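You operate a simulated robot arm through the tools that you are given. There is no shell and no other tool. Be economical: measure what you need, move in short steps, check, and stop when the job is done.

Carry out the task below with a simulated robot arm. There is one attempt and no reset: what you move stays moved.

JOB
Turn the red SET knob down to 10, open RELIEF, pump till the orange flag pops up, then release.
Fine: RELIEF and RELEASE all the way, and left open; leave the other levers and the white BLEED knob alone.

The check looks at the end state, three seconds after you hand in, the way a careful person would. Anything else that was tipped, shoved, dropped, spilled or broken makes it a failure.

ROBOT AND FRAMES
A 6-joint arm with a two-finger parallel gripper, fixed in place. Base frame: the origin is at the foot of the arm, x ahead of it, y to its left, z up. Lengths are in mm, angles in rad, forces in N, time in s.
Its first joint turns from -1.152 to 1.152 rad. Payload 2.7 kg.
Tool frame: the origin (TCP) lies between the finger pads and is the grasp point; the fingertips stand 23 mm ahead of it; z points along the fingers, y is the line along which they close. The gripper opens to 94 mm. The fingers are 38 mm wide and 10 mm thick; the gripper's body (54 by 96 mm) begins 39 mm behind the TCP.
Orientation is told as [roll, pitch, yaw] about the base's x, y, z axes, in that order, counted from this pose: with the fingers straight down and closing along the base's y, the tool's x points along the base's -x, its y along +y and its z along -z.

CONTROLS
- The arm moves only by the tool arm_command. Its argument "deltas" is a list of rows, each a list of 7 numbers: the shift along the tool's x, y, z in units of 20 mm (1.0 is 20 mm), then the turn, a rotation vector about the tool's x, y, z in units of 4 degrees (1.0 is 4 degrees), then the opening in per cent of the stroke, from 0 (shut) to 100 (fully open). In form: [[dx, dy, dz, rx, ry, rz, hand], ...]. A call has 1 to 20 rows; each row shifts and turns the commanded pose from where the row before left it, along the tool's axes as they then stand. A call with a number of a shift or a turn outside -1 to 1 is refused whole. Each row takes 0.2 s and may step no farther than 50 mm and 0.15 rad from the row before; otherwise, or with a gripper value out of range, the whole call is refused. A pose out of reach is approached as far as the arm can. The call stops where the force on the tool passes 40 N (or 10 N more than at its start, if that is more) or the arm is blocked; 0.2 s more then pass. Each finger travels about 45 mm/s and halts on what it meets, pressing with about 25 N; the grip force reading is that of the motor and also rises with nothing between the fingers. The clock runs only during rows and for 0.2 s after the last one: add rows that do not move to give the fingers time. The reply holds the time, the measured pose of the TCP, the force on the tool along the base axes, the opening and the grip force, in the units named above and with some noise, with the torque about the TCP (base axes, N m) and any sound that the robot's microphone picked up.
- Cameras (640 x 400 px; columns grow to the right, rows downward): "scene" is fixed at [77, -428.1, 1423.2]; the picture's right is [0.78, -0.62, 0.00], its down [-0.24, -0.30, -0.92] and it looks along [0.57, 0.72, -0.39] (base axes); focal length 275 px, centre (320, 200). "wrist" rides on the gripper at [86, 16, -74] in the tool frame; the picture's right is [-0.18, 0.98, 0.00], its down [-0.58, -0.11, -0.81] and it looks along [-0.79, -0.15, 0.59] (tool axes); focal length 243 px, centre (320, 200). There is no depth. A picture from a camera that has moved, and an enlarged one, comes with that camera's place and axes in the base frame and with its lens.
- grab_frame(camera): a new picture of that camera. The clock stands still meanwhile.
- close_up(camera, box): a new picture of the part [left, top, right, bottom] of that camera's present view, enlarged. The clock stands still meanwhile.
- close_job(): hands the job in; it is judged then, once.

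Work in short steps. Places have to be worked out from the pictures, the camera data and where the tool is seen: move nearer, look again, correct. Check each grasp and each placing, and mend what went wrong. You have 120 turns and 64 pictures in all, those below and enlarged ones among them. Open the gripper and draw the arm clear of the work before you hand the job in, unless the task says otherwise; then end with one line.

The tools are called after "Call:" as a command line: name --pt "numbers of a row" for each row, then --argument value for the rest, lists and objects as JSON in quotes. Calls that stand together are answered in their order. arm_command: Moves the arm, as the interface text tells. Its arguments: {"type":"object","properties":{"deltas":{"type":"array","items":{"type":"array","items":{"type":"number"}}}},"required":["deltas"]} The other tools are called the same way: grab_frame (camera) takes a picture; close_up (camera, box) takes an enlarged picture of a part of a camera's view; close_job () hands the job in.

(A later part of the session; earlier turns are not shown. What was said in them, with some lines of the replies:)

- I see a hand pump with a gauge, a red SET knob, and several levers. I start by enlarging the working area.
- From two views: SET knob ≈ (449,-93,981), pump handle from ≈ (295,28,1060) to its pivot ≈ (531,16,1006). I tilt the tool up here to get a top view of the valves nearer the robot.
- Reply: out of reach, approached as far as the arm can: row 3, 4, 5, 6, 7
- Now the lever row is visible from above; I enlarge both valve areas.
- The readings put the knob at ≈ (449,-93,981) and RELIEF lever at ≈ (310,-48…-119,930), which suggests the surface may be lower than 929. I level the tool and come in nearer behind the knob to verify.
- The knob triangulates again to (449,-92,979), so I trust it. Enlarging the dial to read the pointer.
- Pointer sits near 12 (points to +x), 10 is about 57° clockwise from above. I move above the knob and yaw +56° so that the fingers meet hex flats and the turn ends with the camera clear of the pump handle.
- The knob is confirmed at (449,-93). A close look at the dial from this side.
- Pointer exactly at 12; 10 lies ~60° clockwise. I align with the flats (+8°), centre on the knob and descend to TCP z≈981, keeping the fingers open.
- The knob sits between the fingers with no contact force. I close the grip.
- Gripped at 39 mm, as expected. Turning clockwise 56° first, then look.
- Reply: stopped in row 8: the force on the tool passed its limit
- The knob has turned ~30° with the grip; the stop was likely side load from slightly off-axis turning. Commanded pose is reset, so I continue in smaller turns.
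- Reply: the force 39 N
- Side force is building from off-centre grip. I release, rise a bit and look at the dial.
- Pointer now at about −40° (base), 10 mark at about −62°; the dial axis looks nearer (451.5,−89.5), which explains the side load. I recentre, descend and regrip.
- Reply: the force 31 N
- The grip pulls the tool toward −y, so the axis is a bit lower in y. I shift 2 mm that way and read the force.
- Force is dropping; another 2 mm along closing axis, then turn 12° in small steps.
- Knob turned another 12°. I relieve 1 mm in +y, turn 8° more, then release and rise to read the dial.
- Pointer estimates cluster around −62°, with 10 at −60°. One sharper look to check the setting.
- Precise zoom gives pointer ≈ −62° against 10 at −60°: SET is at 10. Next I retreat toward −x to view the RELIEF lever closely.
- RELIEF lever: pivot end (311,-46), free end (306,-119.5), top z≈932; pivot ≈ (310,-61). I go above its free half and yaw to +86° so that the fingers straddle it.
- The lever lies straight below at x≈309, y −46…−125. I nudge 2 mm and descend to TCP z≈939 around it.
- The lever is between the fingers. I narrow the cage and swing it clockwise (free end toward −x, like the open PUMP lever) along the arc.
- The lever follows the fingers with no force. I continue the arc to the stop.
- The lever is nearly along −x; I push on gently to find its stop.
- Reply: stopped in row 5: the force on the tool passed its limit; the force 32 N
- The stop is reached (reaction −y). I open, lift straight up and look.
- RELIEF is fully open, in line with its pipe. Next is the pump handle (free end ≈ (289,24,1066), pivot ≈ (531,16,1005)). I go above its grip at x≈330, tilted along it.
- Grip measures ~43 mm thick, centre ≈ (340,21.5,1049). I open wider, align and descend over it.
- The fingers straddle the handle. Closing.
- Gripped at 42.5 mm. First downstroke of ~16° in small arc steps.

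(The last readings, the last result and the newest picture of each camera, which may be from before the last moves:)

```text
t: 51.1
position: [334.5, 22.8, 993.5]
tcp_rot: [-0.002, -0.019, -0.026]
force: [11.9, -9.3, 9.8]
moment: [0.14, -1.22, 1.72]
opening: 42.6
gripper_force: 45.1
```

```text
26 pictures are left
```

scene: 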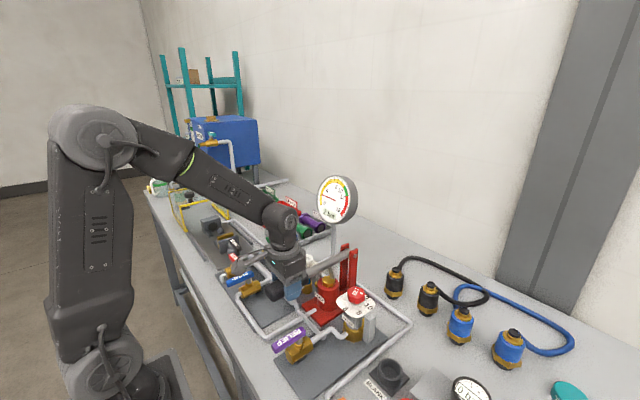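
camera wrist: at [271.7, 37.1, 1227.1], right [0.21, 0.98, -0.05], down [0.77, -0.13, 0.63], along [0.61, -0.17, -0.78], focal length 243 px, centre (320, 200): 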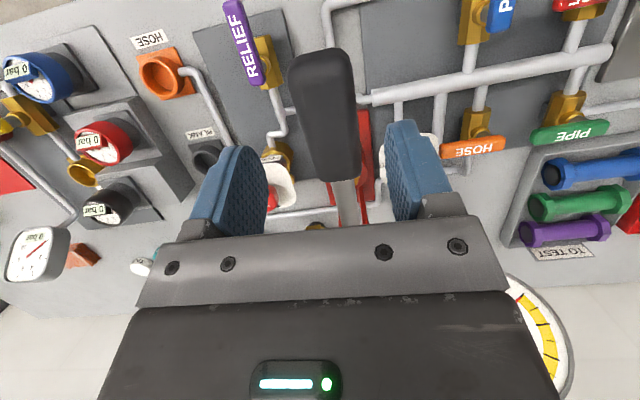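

The handle follows with light force. I continue the downstroke a bit and read the gauge.

Call:
arm_command --pt "-0.006 0 0.358 0 -0.5 0 30" --pt "-0.006 0 0.358 0 -0.5 0 30" --pt "-0.006 0 0.358 0 -0.5 0 30" --pt "-0.006 0 0.358 0 -0.5 0 30" --pt "0 0 0 0 0 0 30"

Call:
close_up --camera "scene" --box '[250, 170, 400, 350]'

```text
t: 52.3
position: [333.1, 21.9, 963.7]
tcp_rot: [-0.001, -0.148, -0.027]
force: [-2.4, -21.5, 15.6]
moment: [0.05, 0.81, 1.39]
opening: 43.0
gripper_force: 45.3
```

```text
2.22 times, centred on (325, 260) of scene
camera zoom: at [76.7, -428.7, 1423.0], right [0.78, -0.62, 0.0], down [-0.24, -0.3, -0.92], along [0.57, 0.72, -0.39], focal length 611 px, centre (309, 67)
```

zoom: 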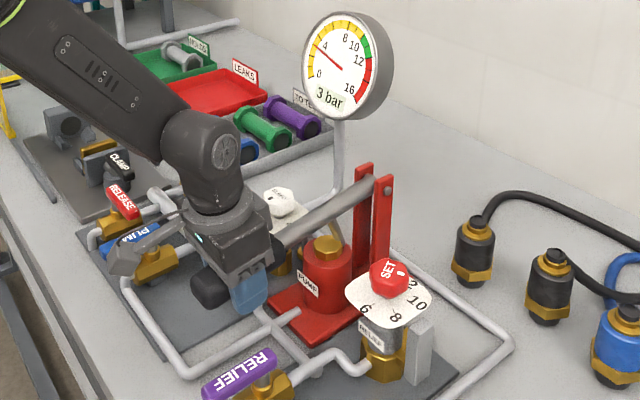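

Gauge shows 3 bar after one stroke. I ease the side load and make an upstroke and a second downstroke.

Call:
arm_command --pt "0 -0.05 0 0 0 0 30" --pt "-0.025 0 -0.715 0 1 0 30" --pt "-0.025 0 -0.715 0 1 0 30" --pt "-0.025 0 -0.715 0 1 0 30" --pt "-0.025 0 -0.715 0 1 0 30" --pt "-0.025 0 -0.715 0 1 0 30" --pt "-0.025 0 -0.715 0 1 0 30" --pt "0 0 0 0 0 0 30"

Call:
arm_command --pt "-0.006 0 0.358 0 -0.5 0 30" --pt "-0.025 0 0.715 0 -1 0 30" --pt "-0.025 0 0.715 0 -1 0 30" --pt "-0.025 0 0.715 0 -1 0 30" --pt "-0.025 0 0.715 0 -1 0 30" --pt "-0.025 0 0.715 0 -1 0 30" --pt "-0.006 0 0.358 0 -0.5 0 30" --pt "0 0 0 0 0 0 30"

Call:
close_up --camera "scene" --box '[250, 170, 400, 350]'

```text
t: 54.1
position: [338.7, 22.0, 1049.0]
tcp_rot: [-0.001, 0.266, -0.026]
force: [-2.4, 7.3, -28.3]
moment: [-0.68, 0.13, 1.95]
opening: 42.7
gripper_force: 45.4
```

```text
t: 55.9
position: [335.7, 22.1, 967.0]
tcp_rot: [0.001, -0.162, -0.024]
force: [-1.6, 4.7, 28.8]
moment: [-0.13, -0.17, 1.8]
opening: 43.0
gripper_force: 45.4
```

```text
2.22 times, centred on (325, 260) of scene
camera zoom: at [76.6, -428.0, 1423.3], right [0.78, -0.62, 0.0], down [-0.24, -0.31, -0.92], along [0.57, 0.72, -0.39], focal length 611 px, centre (309, 67)
```

zoom: 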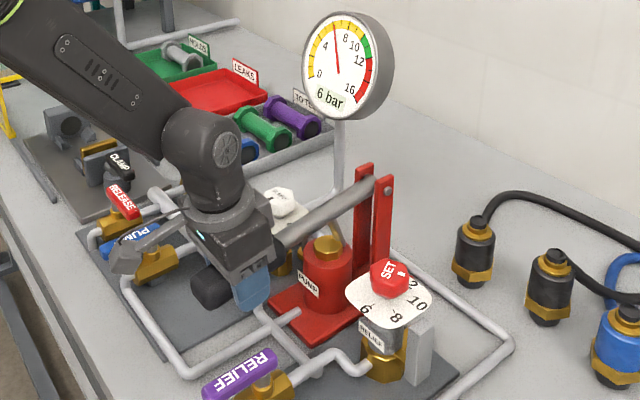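

6 bar now. Another cycle, slightly shorter at the top where the handle meets its stop.

Call:
arm_command --pt "-0.025 0 -0.715 0 1 0 30" --pt "-0.025 0 -0.715 0 1 0 30" --pt "-0.025 0 -0.715 0 1 0 30" --pt "-0.025 0 -0.715 0 1 0 30" --pt "-0.025 0 -0.715 0 1 0 30" --pt "-0.025 0 -0.6 0 0.9 0 30" --pt "0 0 0 0 0 0 30"

Call:
arm_command --pt "-0.006 0 0.358 0 -0.5 0 30" --pt "-0.006 0 0.358 0 -0.5 0 30" --pt "-0.006 0 0.358 0 -0.5 0 30" --pt "-0.006 0 0.358 0 -0.5 0 30" --pt "-0.006 0 0.358 0 -0.5 0 30" --pt "-0.006 0 0.358 0 -0.5 0 30" --pt "-0.006 0 0.358 0 -0.5 0 30" --pt "-0.006 0 0.358 0 -0.5 0 30" --pt "-0.006 0 0.358 0 -0.5 0 30" --pt "-0.006 0 0.358 0 -0.5 0 30" --pt "-0.006 0 0.358 0 -0.5 0 30" --pt "-0.006 0 0.358 0 -0.5 0 30" --pt "0 0 0 0 0 0 30"

Call:
close_up --camera "scene" --box '[250, 170, 400, 350]'

```text
t: 57.5
position: [338.6, 22.0, 1044.3]
tcp_rot: [0.003, 0.265, -0.029]
force: [4.3, 12.4, -29.1]
moment: [-0.22, -0.17, 1.84]
opening: 42.6
gripper_force: 45.4
```

```text
t: 60.3
position: [335.9, 22.0, 963.3]
tcp_rot: [-0.001, -0.168, -0.025]
force: [-2.0, 15.7, 29.9]
moment: [-0.02, -0.29, 1.81]
opening: 42.8
gripper_force: 44.7
```

```text
2.22 times, centred on (325, 260) of scene
camera zoom: at [76.6, -427.7, 1423.4], right [0.78, -0.62, 0.0], down [-0.24, -0.31, -0.92], along [0.57, 0.72, -0.39], focal length 611 px, centre (309, 67)
```

zoom: 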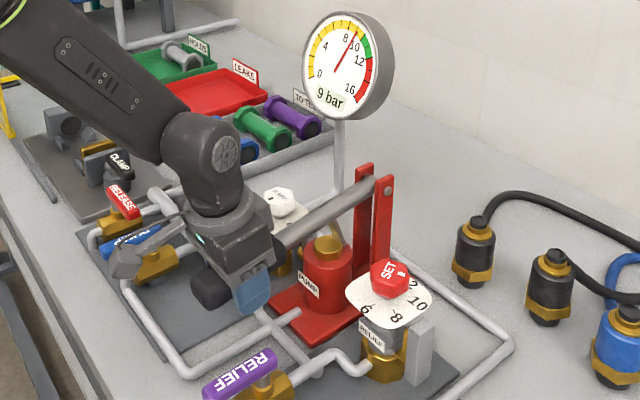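

9 bar. Upstroke, then half a downstroke, and look for the flag.

Call:
arm_command --pt "-0.025 0 -0.715 0 1 0 30" --pt "-0.025 0 -0.715 0 1 0 30" --pt "-0.025 0 -0.715 0 1 0 30" --pt "-0.025 0 -0.715 0 1 0 30" --pt "-0.025 0 -0.715 0 1 0 30" --pt "-0.025 0 -0.7 0 1 0 30" --pt "0 0 0 0 0 0 30"

Call:
arm_command --pt "-0.006 0 0.358 0 -0.5 0 30" --pt "-0.006 0 0.358 0 -0.5 0 30" --pt "-0.006 0 0.358 0 -0.5 0 30" --pt "-0.006 0 0.358 0 -0.5 0 30" --pt "-0.006 0 0.358 0 -0.5 0 30" --pt "-0.006 0 0.358 0 -0.5 0 30" --pt "0 0 0 0 0 0 30"

Call:
close_up --camera "scene" --box '[250, 170, 400, 350]'

```text
t: 61.9
position: [337.3, 21.5, 1044.5]
tcp_rot: [-0.001, 0.267, -0.028]
force: [-8.0, 10.9, -27.2]
moment: [-0.73, 0.3, 1.98]
opening: 43.3
gripper_force: 45.1
```

```text
t: 63.5
position: [332.1, 21.6, 1003.4]
tcp_rot: [0.0, 0.044, -0.025]
force: [-6.8, -0.4, 10.1]
moment: [0.32, -1.4, 1.74]
opening: 42.6
gripper_force: 45.5
```

```text
2.22 times, centred on (325, 260) of scene
camera zoom: at [76.6, -428.2, 1423.2], right [0.78, -0.62, 0.0], down [-0.24, -0.3, -0.92], along [0.57, 0.72, -0.39], focal length 611 px, centre (309, 67)
```

zoom: 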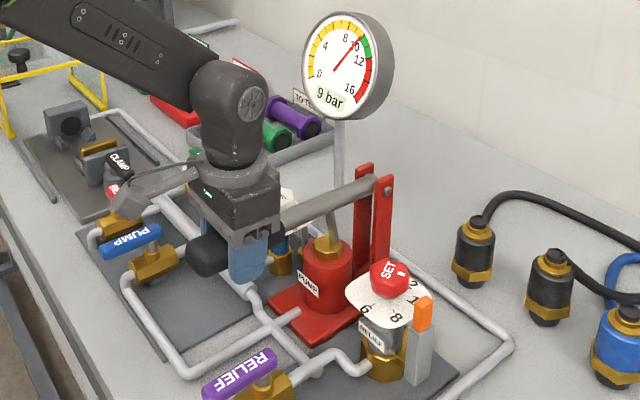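

The orange flag is up (gauge just under 10). I stop pumping, open the gripper, and withdraw straight off the handle.

Call:
arm_command --pt "0 0 0 0 0 0 60" --pt "0 0 0 0 0 0 80" --pt "0 0 0 0 0 0 92" --pt "0 0 0 0 0 0 92" --pt "0 0 0 0 0 0 92" --pt "0 0 0 0 0 0 92" --pt "0 0 -0.5 0 0 0 92" --pt "0 0 -1 0 0 0 92" --pt "0 0 -1 0 0 0 92" --pt "0 0 -1 0 0 0 92" --pt "0 0 -1 0 0 0 92" --pt "0 0 -1 0 0 0 92" --pt "0 0 0 0 0 0 92"

Call:
close_up --camera "scene" --box '[220, 170, 400, 350]'

```text
t: 66.3
position: [337.8, 22.0, 1113.8]
tcp_rot: [-0.002, 0.05, -0.027]
force: [0.2, -0.3, -0.3]
moment: [-0.01, 0.02, -0.06]
opening: 86.5
gripper_force: 0.1
```

```text
2.22 times, centred on (310, 260) of scene
camera zoom: at [77.0, -428.1, 1423.2], right [0.78, -0.62, 0.0], down [-0.24, -0.3, -0.92], along [0.57, 0.72, -0.39], focal length 611 px, centre (342, 67)
```

zoom: 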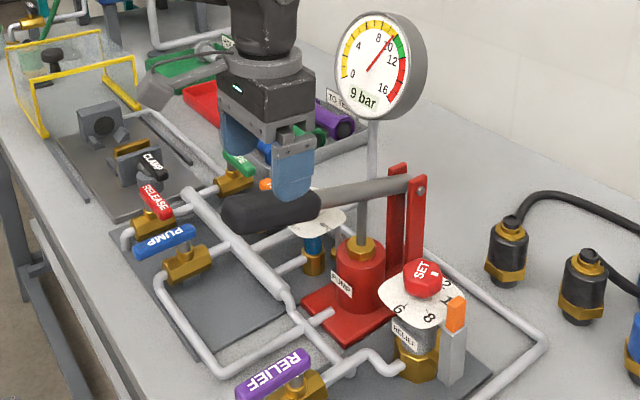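

Flag stays up and the handle is free. I move over toward the RELEASE lever, staying high, and look.

Call:
arm_command --pt "0 0 -0.8 0 -0.7 0 80" --pt "0.35 1 0 0 0 0 60" --pt "0.35 1 0 0 0 0 45" --pt "0.35 1 0 0 0 0 45" --pt "0.35 1 0 0 0 0 45" --pt "0.35 1 0 0 0 0 45" --pt "0.35 1 0 0 0 0 45" --pt "0.35 1 0 0 0 0 45" --pt "0.35 1 0 0 0 0 45" --pt "0.35 1 0 0 0 0 45" --pt "0.35 1 0 0 0 0 45" --pt "0.35 0.8 0 0 0 0 45" --pt "0 0 0 0 0 0 45"

Call:
grab_frame --camera "wrist"

Call:
close_up --camera "scene" --box '[200, 210, 320, 310]'

```text
t: 69.1
position: [269.3, 241.5, 1129.9]
tcp_rot: [0.0, -0.002, -0.028]
force: [0.1, 0.1, 0.7]
moment: [0.06, 0.0, 0.02]
opening: 42.5
gripper_force: 0.0
```

```text
20 pictures are left
camera wrist: at [183.2, 258.4, 1203.9], right [0.21, 0.98, 0.0], down [0.58, -0.13, 0.81], along [0.79, -0.17, -0.59], focal length 243 px, centre (320, 200)
```

wrist: 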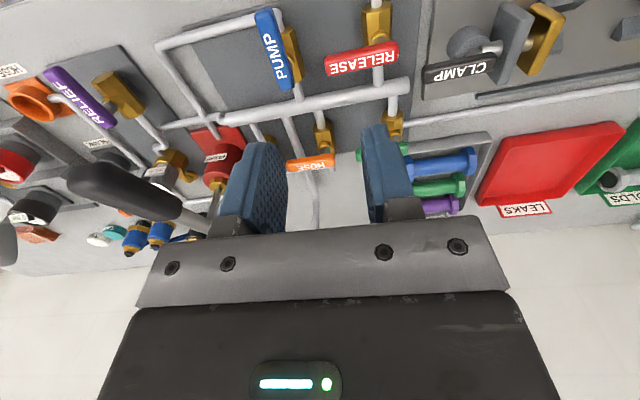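

```text
4.00 times, centred on (260, 260) of scene
camera zoom: at [77.0, -428.1, 1423.2], right [0.78, -0.62, 0.0], down [-0.24, -0.3, -0.92], along [0.57, 0.72, -0.39], focal length 1100 px, centre (560, -40)
```

zoom: 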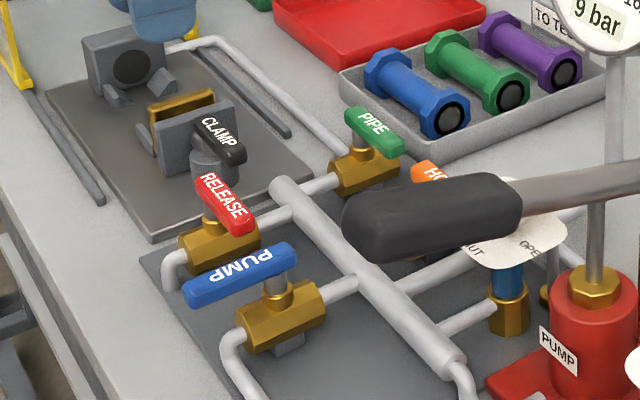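

RELEASE lever: y 239–316 at x≈309, pivot ≈ (309,300). I go over its free half and yaw to +86°.

Call:
arm_command --pt "-1 0.35 0 0 0 0 45" --pt "-1 0.35 0 0 0 0 45" --pt "0 0 0.5 0 0 -1 45" --pt "0 0 0.5 0 0 -1 45" --pt "0 0 0.5 0 0 -1 45" --pt "0 0 0.5 0 0 -1 45" --pt "0 0 0.5 0 0 -1 45" --pt "0 0 0.5 0 0 -1 45" --pt "0 0 0.5 0 0 -1 45" --pt "0 0 0.5 0 0 -1 45" --pt "0 0 0 0 0 -1 45" --pt "0 0 0 0 0 -1 45" --pt "0 0 0 0 0 -1 45" --pt "0 0 0 0 0 -1 45" --pt "0 0 0 0 0 0 45"

Call:
arm_command --pt "0 0 0 0 0 -1 45" --pt "0 0 0 0 0 -1 45" --pt "0 0 0 0 0 -1 45" --pt "0 0 0 0 0 -1 45" --pt "0 0 0 0 0 -1 45" --pt "0 0 0 0 0 -1 45" --pt "0 0 0 0 0 -1 45" --pt "0 0 0 0 0 -1 45" --pt "0 0 0 0 0 -1 45" --pt "0 0 0 0 0 -1 45" --pt "0 0 0 0 0 0 45"

Call:
grab_frame --camera "wrist"

```text
t: 72.3
position: [308.2, 252.1, 1049.6]
tcp_rot: [0.0, 0.001, 0.811]
force: [0.1, 0.1, -0.4]
moment: [0.0, -0.03, 0.01]
opening: 42.4
gripper_force: 0.0
```

```text
t: 74.7
position: [307.6, 252.7, 1050.6]
tcp_rot: [0.0, 0.001, 1.509]
force: [-1.1, 0.4, 0.6]
moment: [-0.01, -0.02, -0.03]
opening: 42.4
gripper_force: 0.0
```

```text
18 pictures are left
camera wrist: at [286.4, 166.7, 1124.3], right [-0.97, 0.24, 0.0], down [0.14, 0.57, 0.81], along [0.2, 0.78, -0.59], focal length 243 px, centre (320, 200)
```

wrist: 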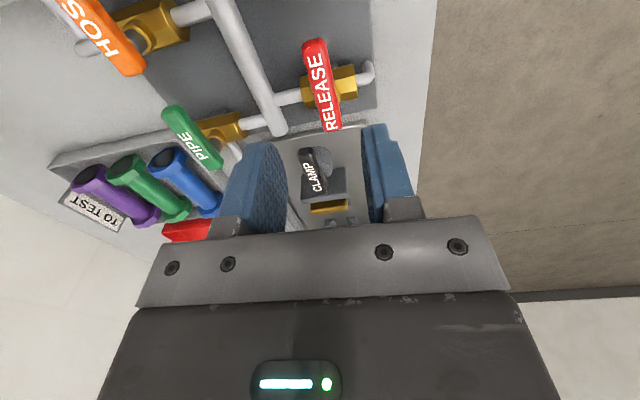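

Lever lies below at x≈309, y 236–315. I nudge and descend to z≈940 around it.

Call:
arm_command --pt "-0.1 -0.08 1 0 0 0 45" --pt "0 0 1 0 0 0 45" --pt "0 0 1 0 0 0 45" --pt "0 0 1 0 0 0 45" --pt "0 0 0.8 0 0 0 45" --pt "0 0 0.7 0 0 0 45" --pt "0 0 0 0 0 0 45"

Call:
close_up --camera "scene" --box '[200, 210, 300, 310]'

```text
t: 76.3
position: [310.3, 253.9, 940.0]
tcp_rot: [0.001, 0.0, 1.509]
force: [0.9, 0.6, 0.0]
moment: [0.0, 0.0, 0.0]
opening: 42.3
gripper_force: 0.0
```

```text
4.00 times, centred on (250, 260) of scene
camera zoom: at [77.0, -428.1, 1423.2], right [0.78, -0.62, 0.0], down [-0.24, -0.3, -0.92], along [0.57, 0.72, -0.39], focal length 1100 px, centre (600, -40)
```

zoom: 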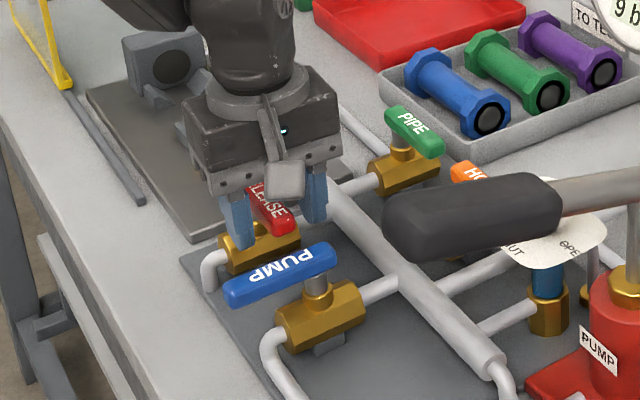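

The fingers straddle RELEASE. I narrow the cage and swing it clockwise, first half.

Call:
arm_command --pt "0 0 0 0 0 0 30" --pt "0 0 0 0 0 0 30" --pt "-0.0055 0.16 0 0 0 1 30" --pt "-0.0055 0.16 0 0 0 1 30" --pt "-0.0055 0.16 0 0 0 1 30" --pt "-0.0055 0.16 0 0 0 1 30" --pt "-0.0055 0.16 0 0 0 1 30" --pt "-0.0055 0.16 0 0 0 1 30" --pt "-0.0055 0.16 0 0 0 1 30" --pt "-0.0055 0.16 0 0 0 1 30" --pt "-0.0055 0.16 0 0 0 1 30" --pt "-0.0055 0.16 0 0 0 1 30" --pt "0 0 0 0 0 0 30"

Call:
close_up --camera "scene" --box '[200, 200, 380, 350]'

```text
t: 79.1
position: [281.8, 267.8, 939.2]
tcp_rot: [0.0, 0.0, 0.81]
force: [0.3, 0.4, 0.4]
moment: [-0.05, 0.02, 0.04]
opening: 28.1
gripper_force: 0.1
```

```text
2.67 times, centred on (290, 275) of scene
camera zoom: at [77.0, -428.1, 1423.2], right [0.78, -0.62, 0.0], down [-0.24, -0.3, -0.92], along [0.57, 0.72, -0.39], focal length 733 px, centre (400, 0)
```

zoom: 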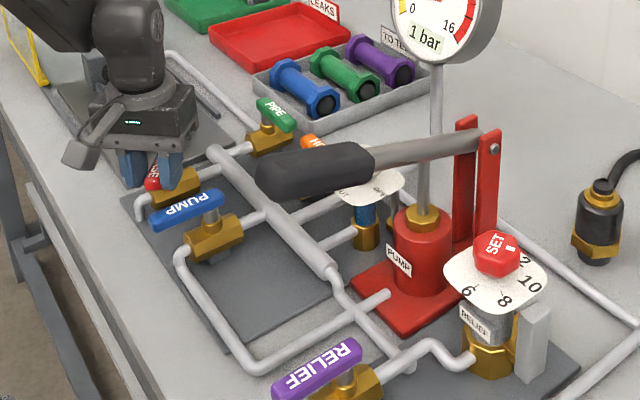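

Pressure is falling (1 bar) so RELEASE is opening; the flag has gone back in as pressure fell. I continue to the stop.

Call:
arm_command --pt "-0.0055 0.16 0 0 0 1 30" --pt "-0.0055 0.16 0 0 0 1 30" --pt "-0.0055 0.16 0 0 0 1 30" --pt "-0.0055 0.16 0 0 0 1 30" --pt "-0.0055 0.16 0 0 0 1 30" --pt "-0.0055 0.16 0 0 0 1 30" --pt "-0.0055 0.16 0 0 0 1 30" --pt "-0.0055 0.16 0 0 0 1 30" --pt "-0.0055 0.16 0 0 0 1 30" --pt "-0.0055 0.16 0 0 0 1 30" --pt "-0.0055 0.16 0 0 0 1 30" --pt "-0.0055 0.16 0 0 0 1 30" --pt "0 0.12 0 0 0 0.5 30" --pt "0 0.12 0 0 0 0.5 30" --pt "0 0.12 0 0 0 0.5 30" --pt "0 0.12 0 0 0 0.5 30" --pt "0 0.12 0 0 0 0 30" --pt "0 0.12 0 0 0 0 30" --pt "0 0 0 0 0 0 30"

```text
t: 82.9
position: [266.1, 309.1, 937.1]
tcp_rot: [-0.022, 0.007, -0.168]
force: [-0.5, -25.6, 6.1]
moment: [-0.15, 0.45, 0.47]
opening: 39.8
gripper_force: 13.3
stopped in row 19: the force on the tool passed its limit (the readings are from after the stop); the commanded pose is now the measured one
```

Stop reached, as with RELIEF. I open, lift out and inspect everything.

Call:
arm_command --pt "0 -0.2 0 0 0 0 60" --pt "0 0 0 0 0 0 60" --pt "0 0 -0.5 0 0 0 60" --pt "0 0 -1 0 0 0 60" --pt "0 0 -1 0 0 0 60" --pt "0 0 -1 0 0 0 60" --pt "0 0 -1 0 0 0 60" --pt "0 0 -1 0 0 0 60" --pt "0 0 -1 0 0 0 60" --pt "0 0 -1 0 0 0 60" --pt "0 0 -1 0 0 0 60" --pt "0 0 -1 0 0 0 60" --pt "0 0 0 0 0 0 60"

Call:
close_up --camera "scene" --box '[190, 170, 400, 350]'

Call:
grab_frame --camera "wrist"

```text
t: 85.7
position: [268.6, 311.5, 1129.9]
tcp_rot: [-0.01, 0.001, -0.169]
force: [-0.5, 0.3, 0.7]
moment: [0.0, -0.01, -0.04]
opening: 56.5
gripper_force: 0.0
```

```text
2.22 times, centred on (295, 260) of scene
camera zoom: at [77.0, -428.1, 1423.2], right [0.78, -0.62, 0.0], down [-0.24, -0.3, -0.92], along [0.57, 0.72, -0.39], focal length 611 px, centre (376, 67)
```

zoom: 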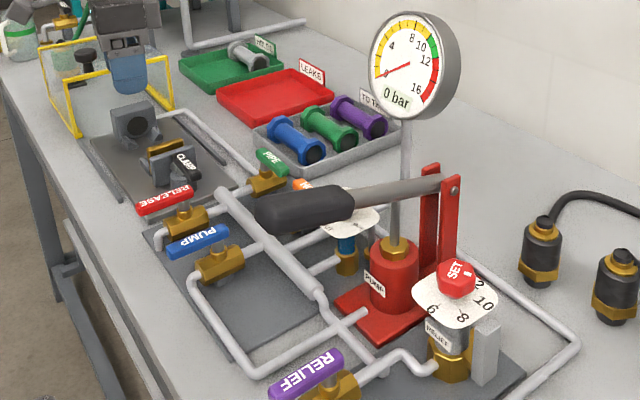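

```text
14 pictures are left
camera wrist: at [185.2, 341.9, 1203.8], right [0.34, 0.94, -0.01], down [0.56, -0.2, 0.81], along [0.75, -0.28, -0.59], focal length 243 px, centre (320, 200)
```

wrist: 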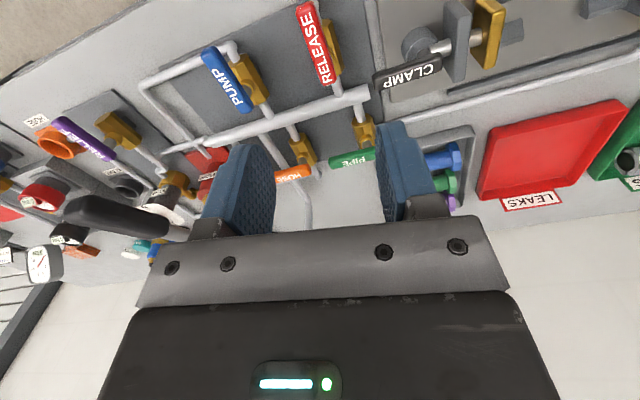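

Both levers are in line with their pipes, gauge 0 bar. A last check of the dial and levers now that the arm is clear.

Call:
close_up --camera "scene" --box '[335, 275, 399, 315]'

Call:
close_up --camera "scene" --box '[225, 245, 345, 365]'

```text
10.00 times, centred on (367, 295) of scene
camera zoom: at [77.0, -428.1, 1423.2], right [0.78, -0.62, 0.0], down [-0.24, -0.3, -0.92], along [0.57, 0.72, -0.39], focal length 2749 px, centre (-150, -750)
```

zoom: 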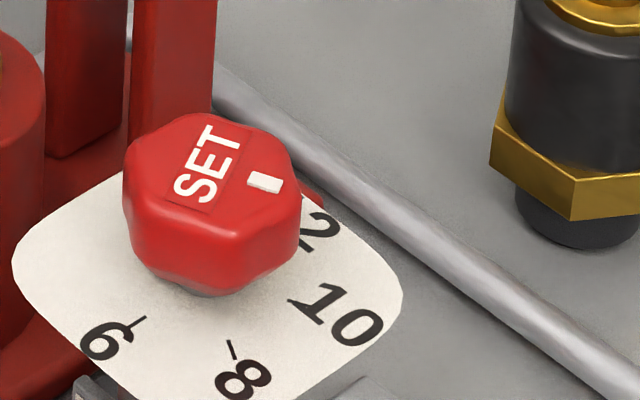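

```text
3.33 times, centred on (285, 305) of scene
camera zoom: at [77.0, -428.1, 1423.2], right [0.78, -0.62, 0.0], down [-0.24, -0.3, -0.92], along [0.57, 0.72, -0.39], focal length 916 px, centre (437, -150)
```

zoom: 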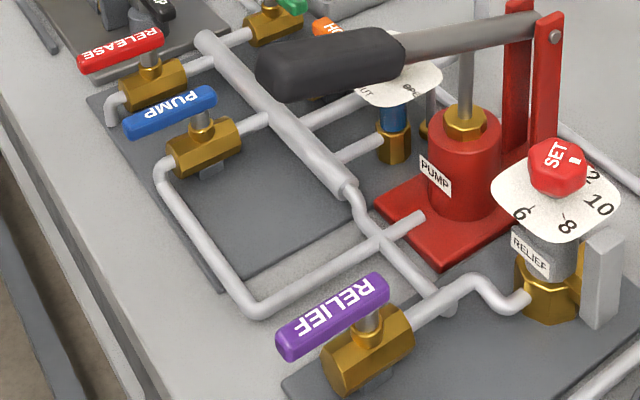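

SET reads 10 within about 0.1 bar, RELIEF and RELEASE are fully open, the gauge shows 0 bar, nothing else looks moved, and the arm is clear. I'm handing the job in.

Call:
close_job

```text
The job is handed in.
```

The job is handed in: SET is at 10 (by my reading about 9.9), RELIEF and RELEASE are open to their stops, and the orange flag popped up while pumping, then dropped back as the release took the gauge to 0 bar.
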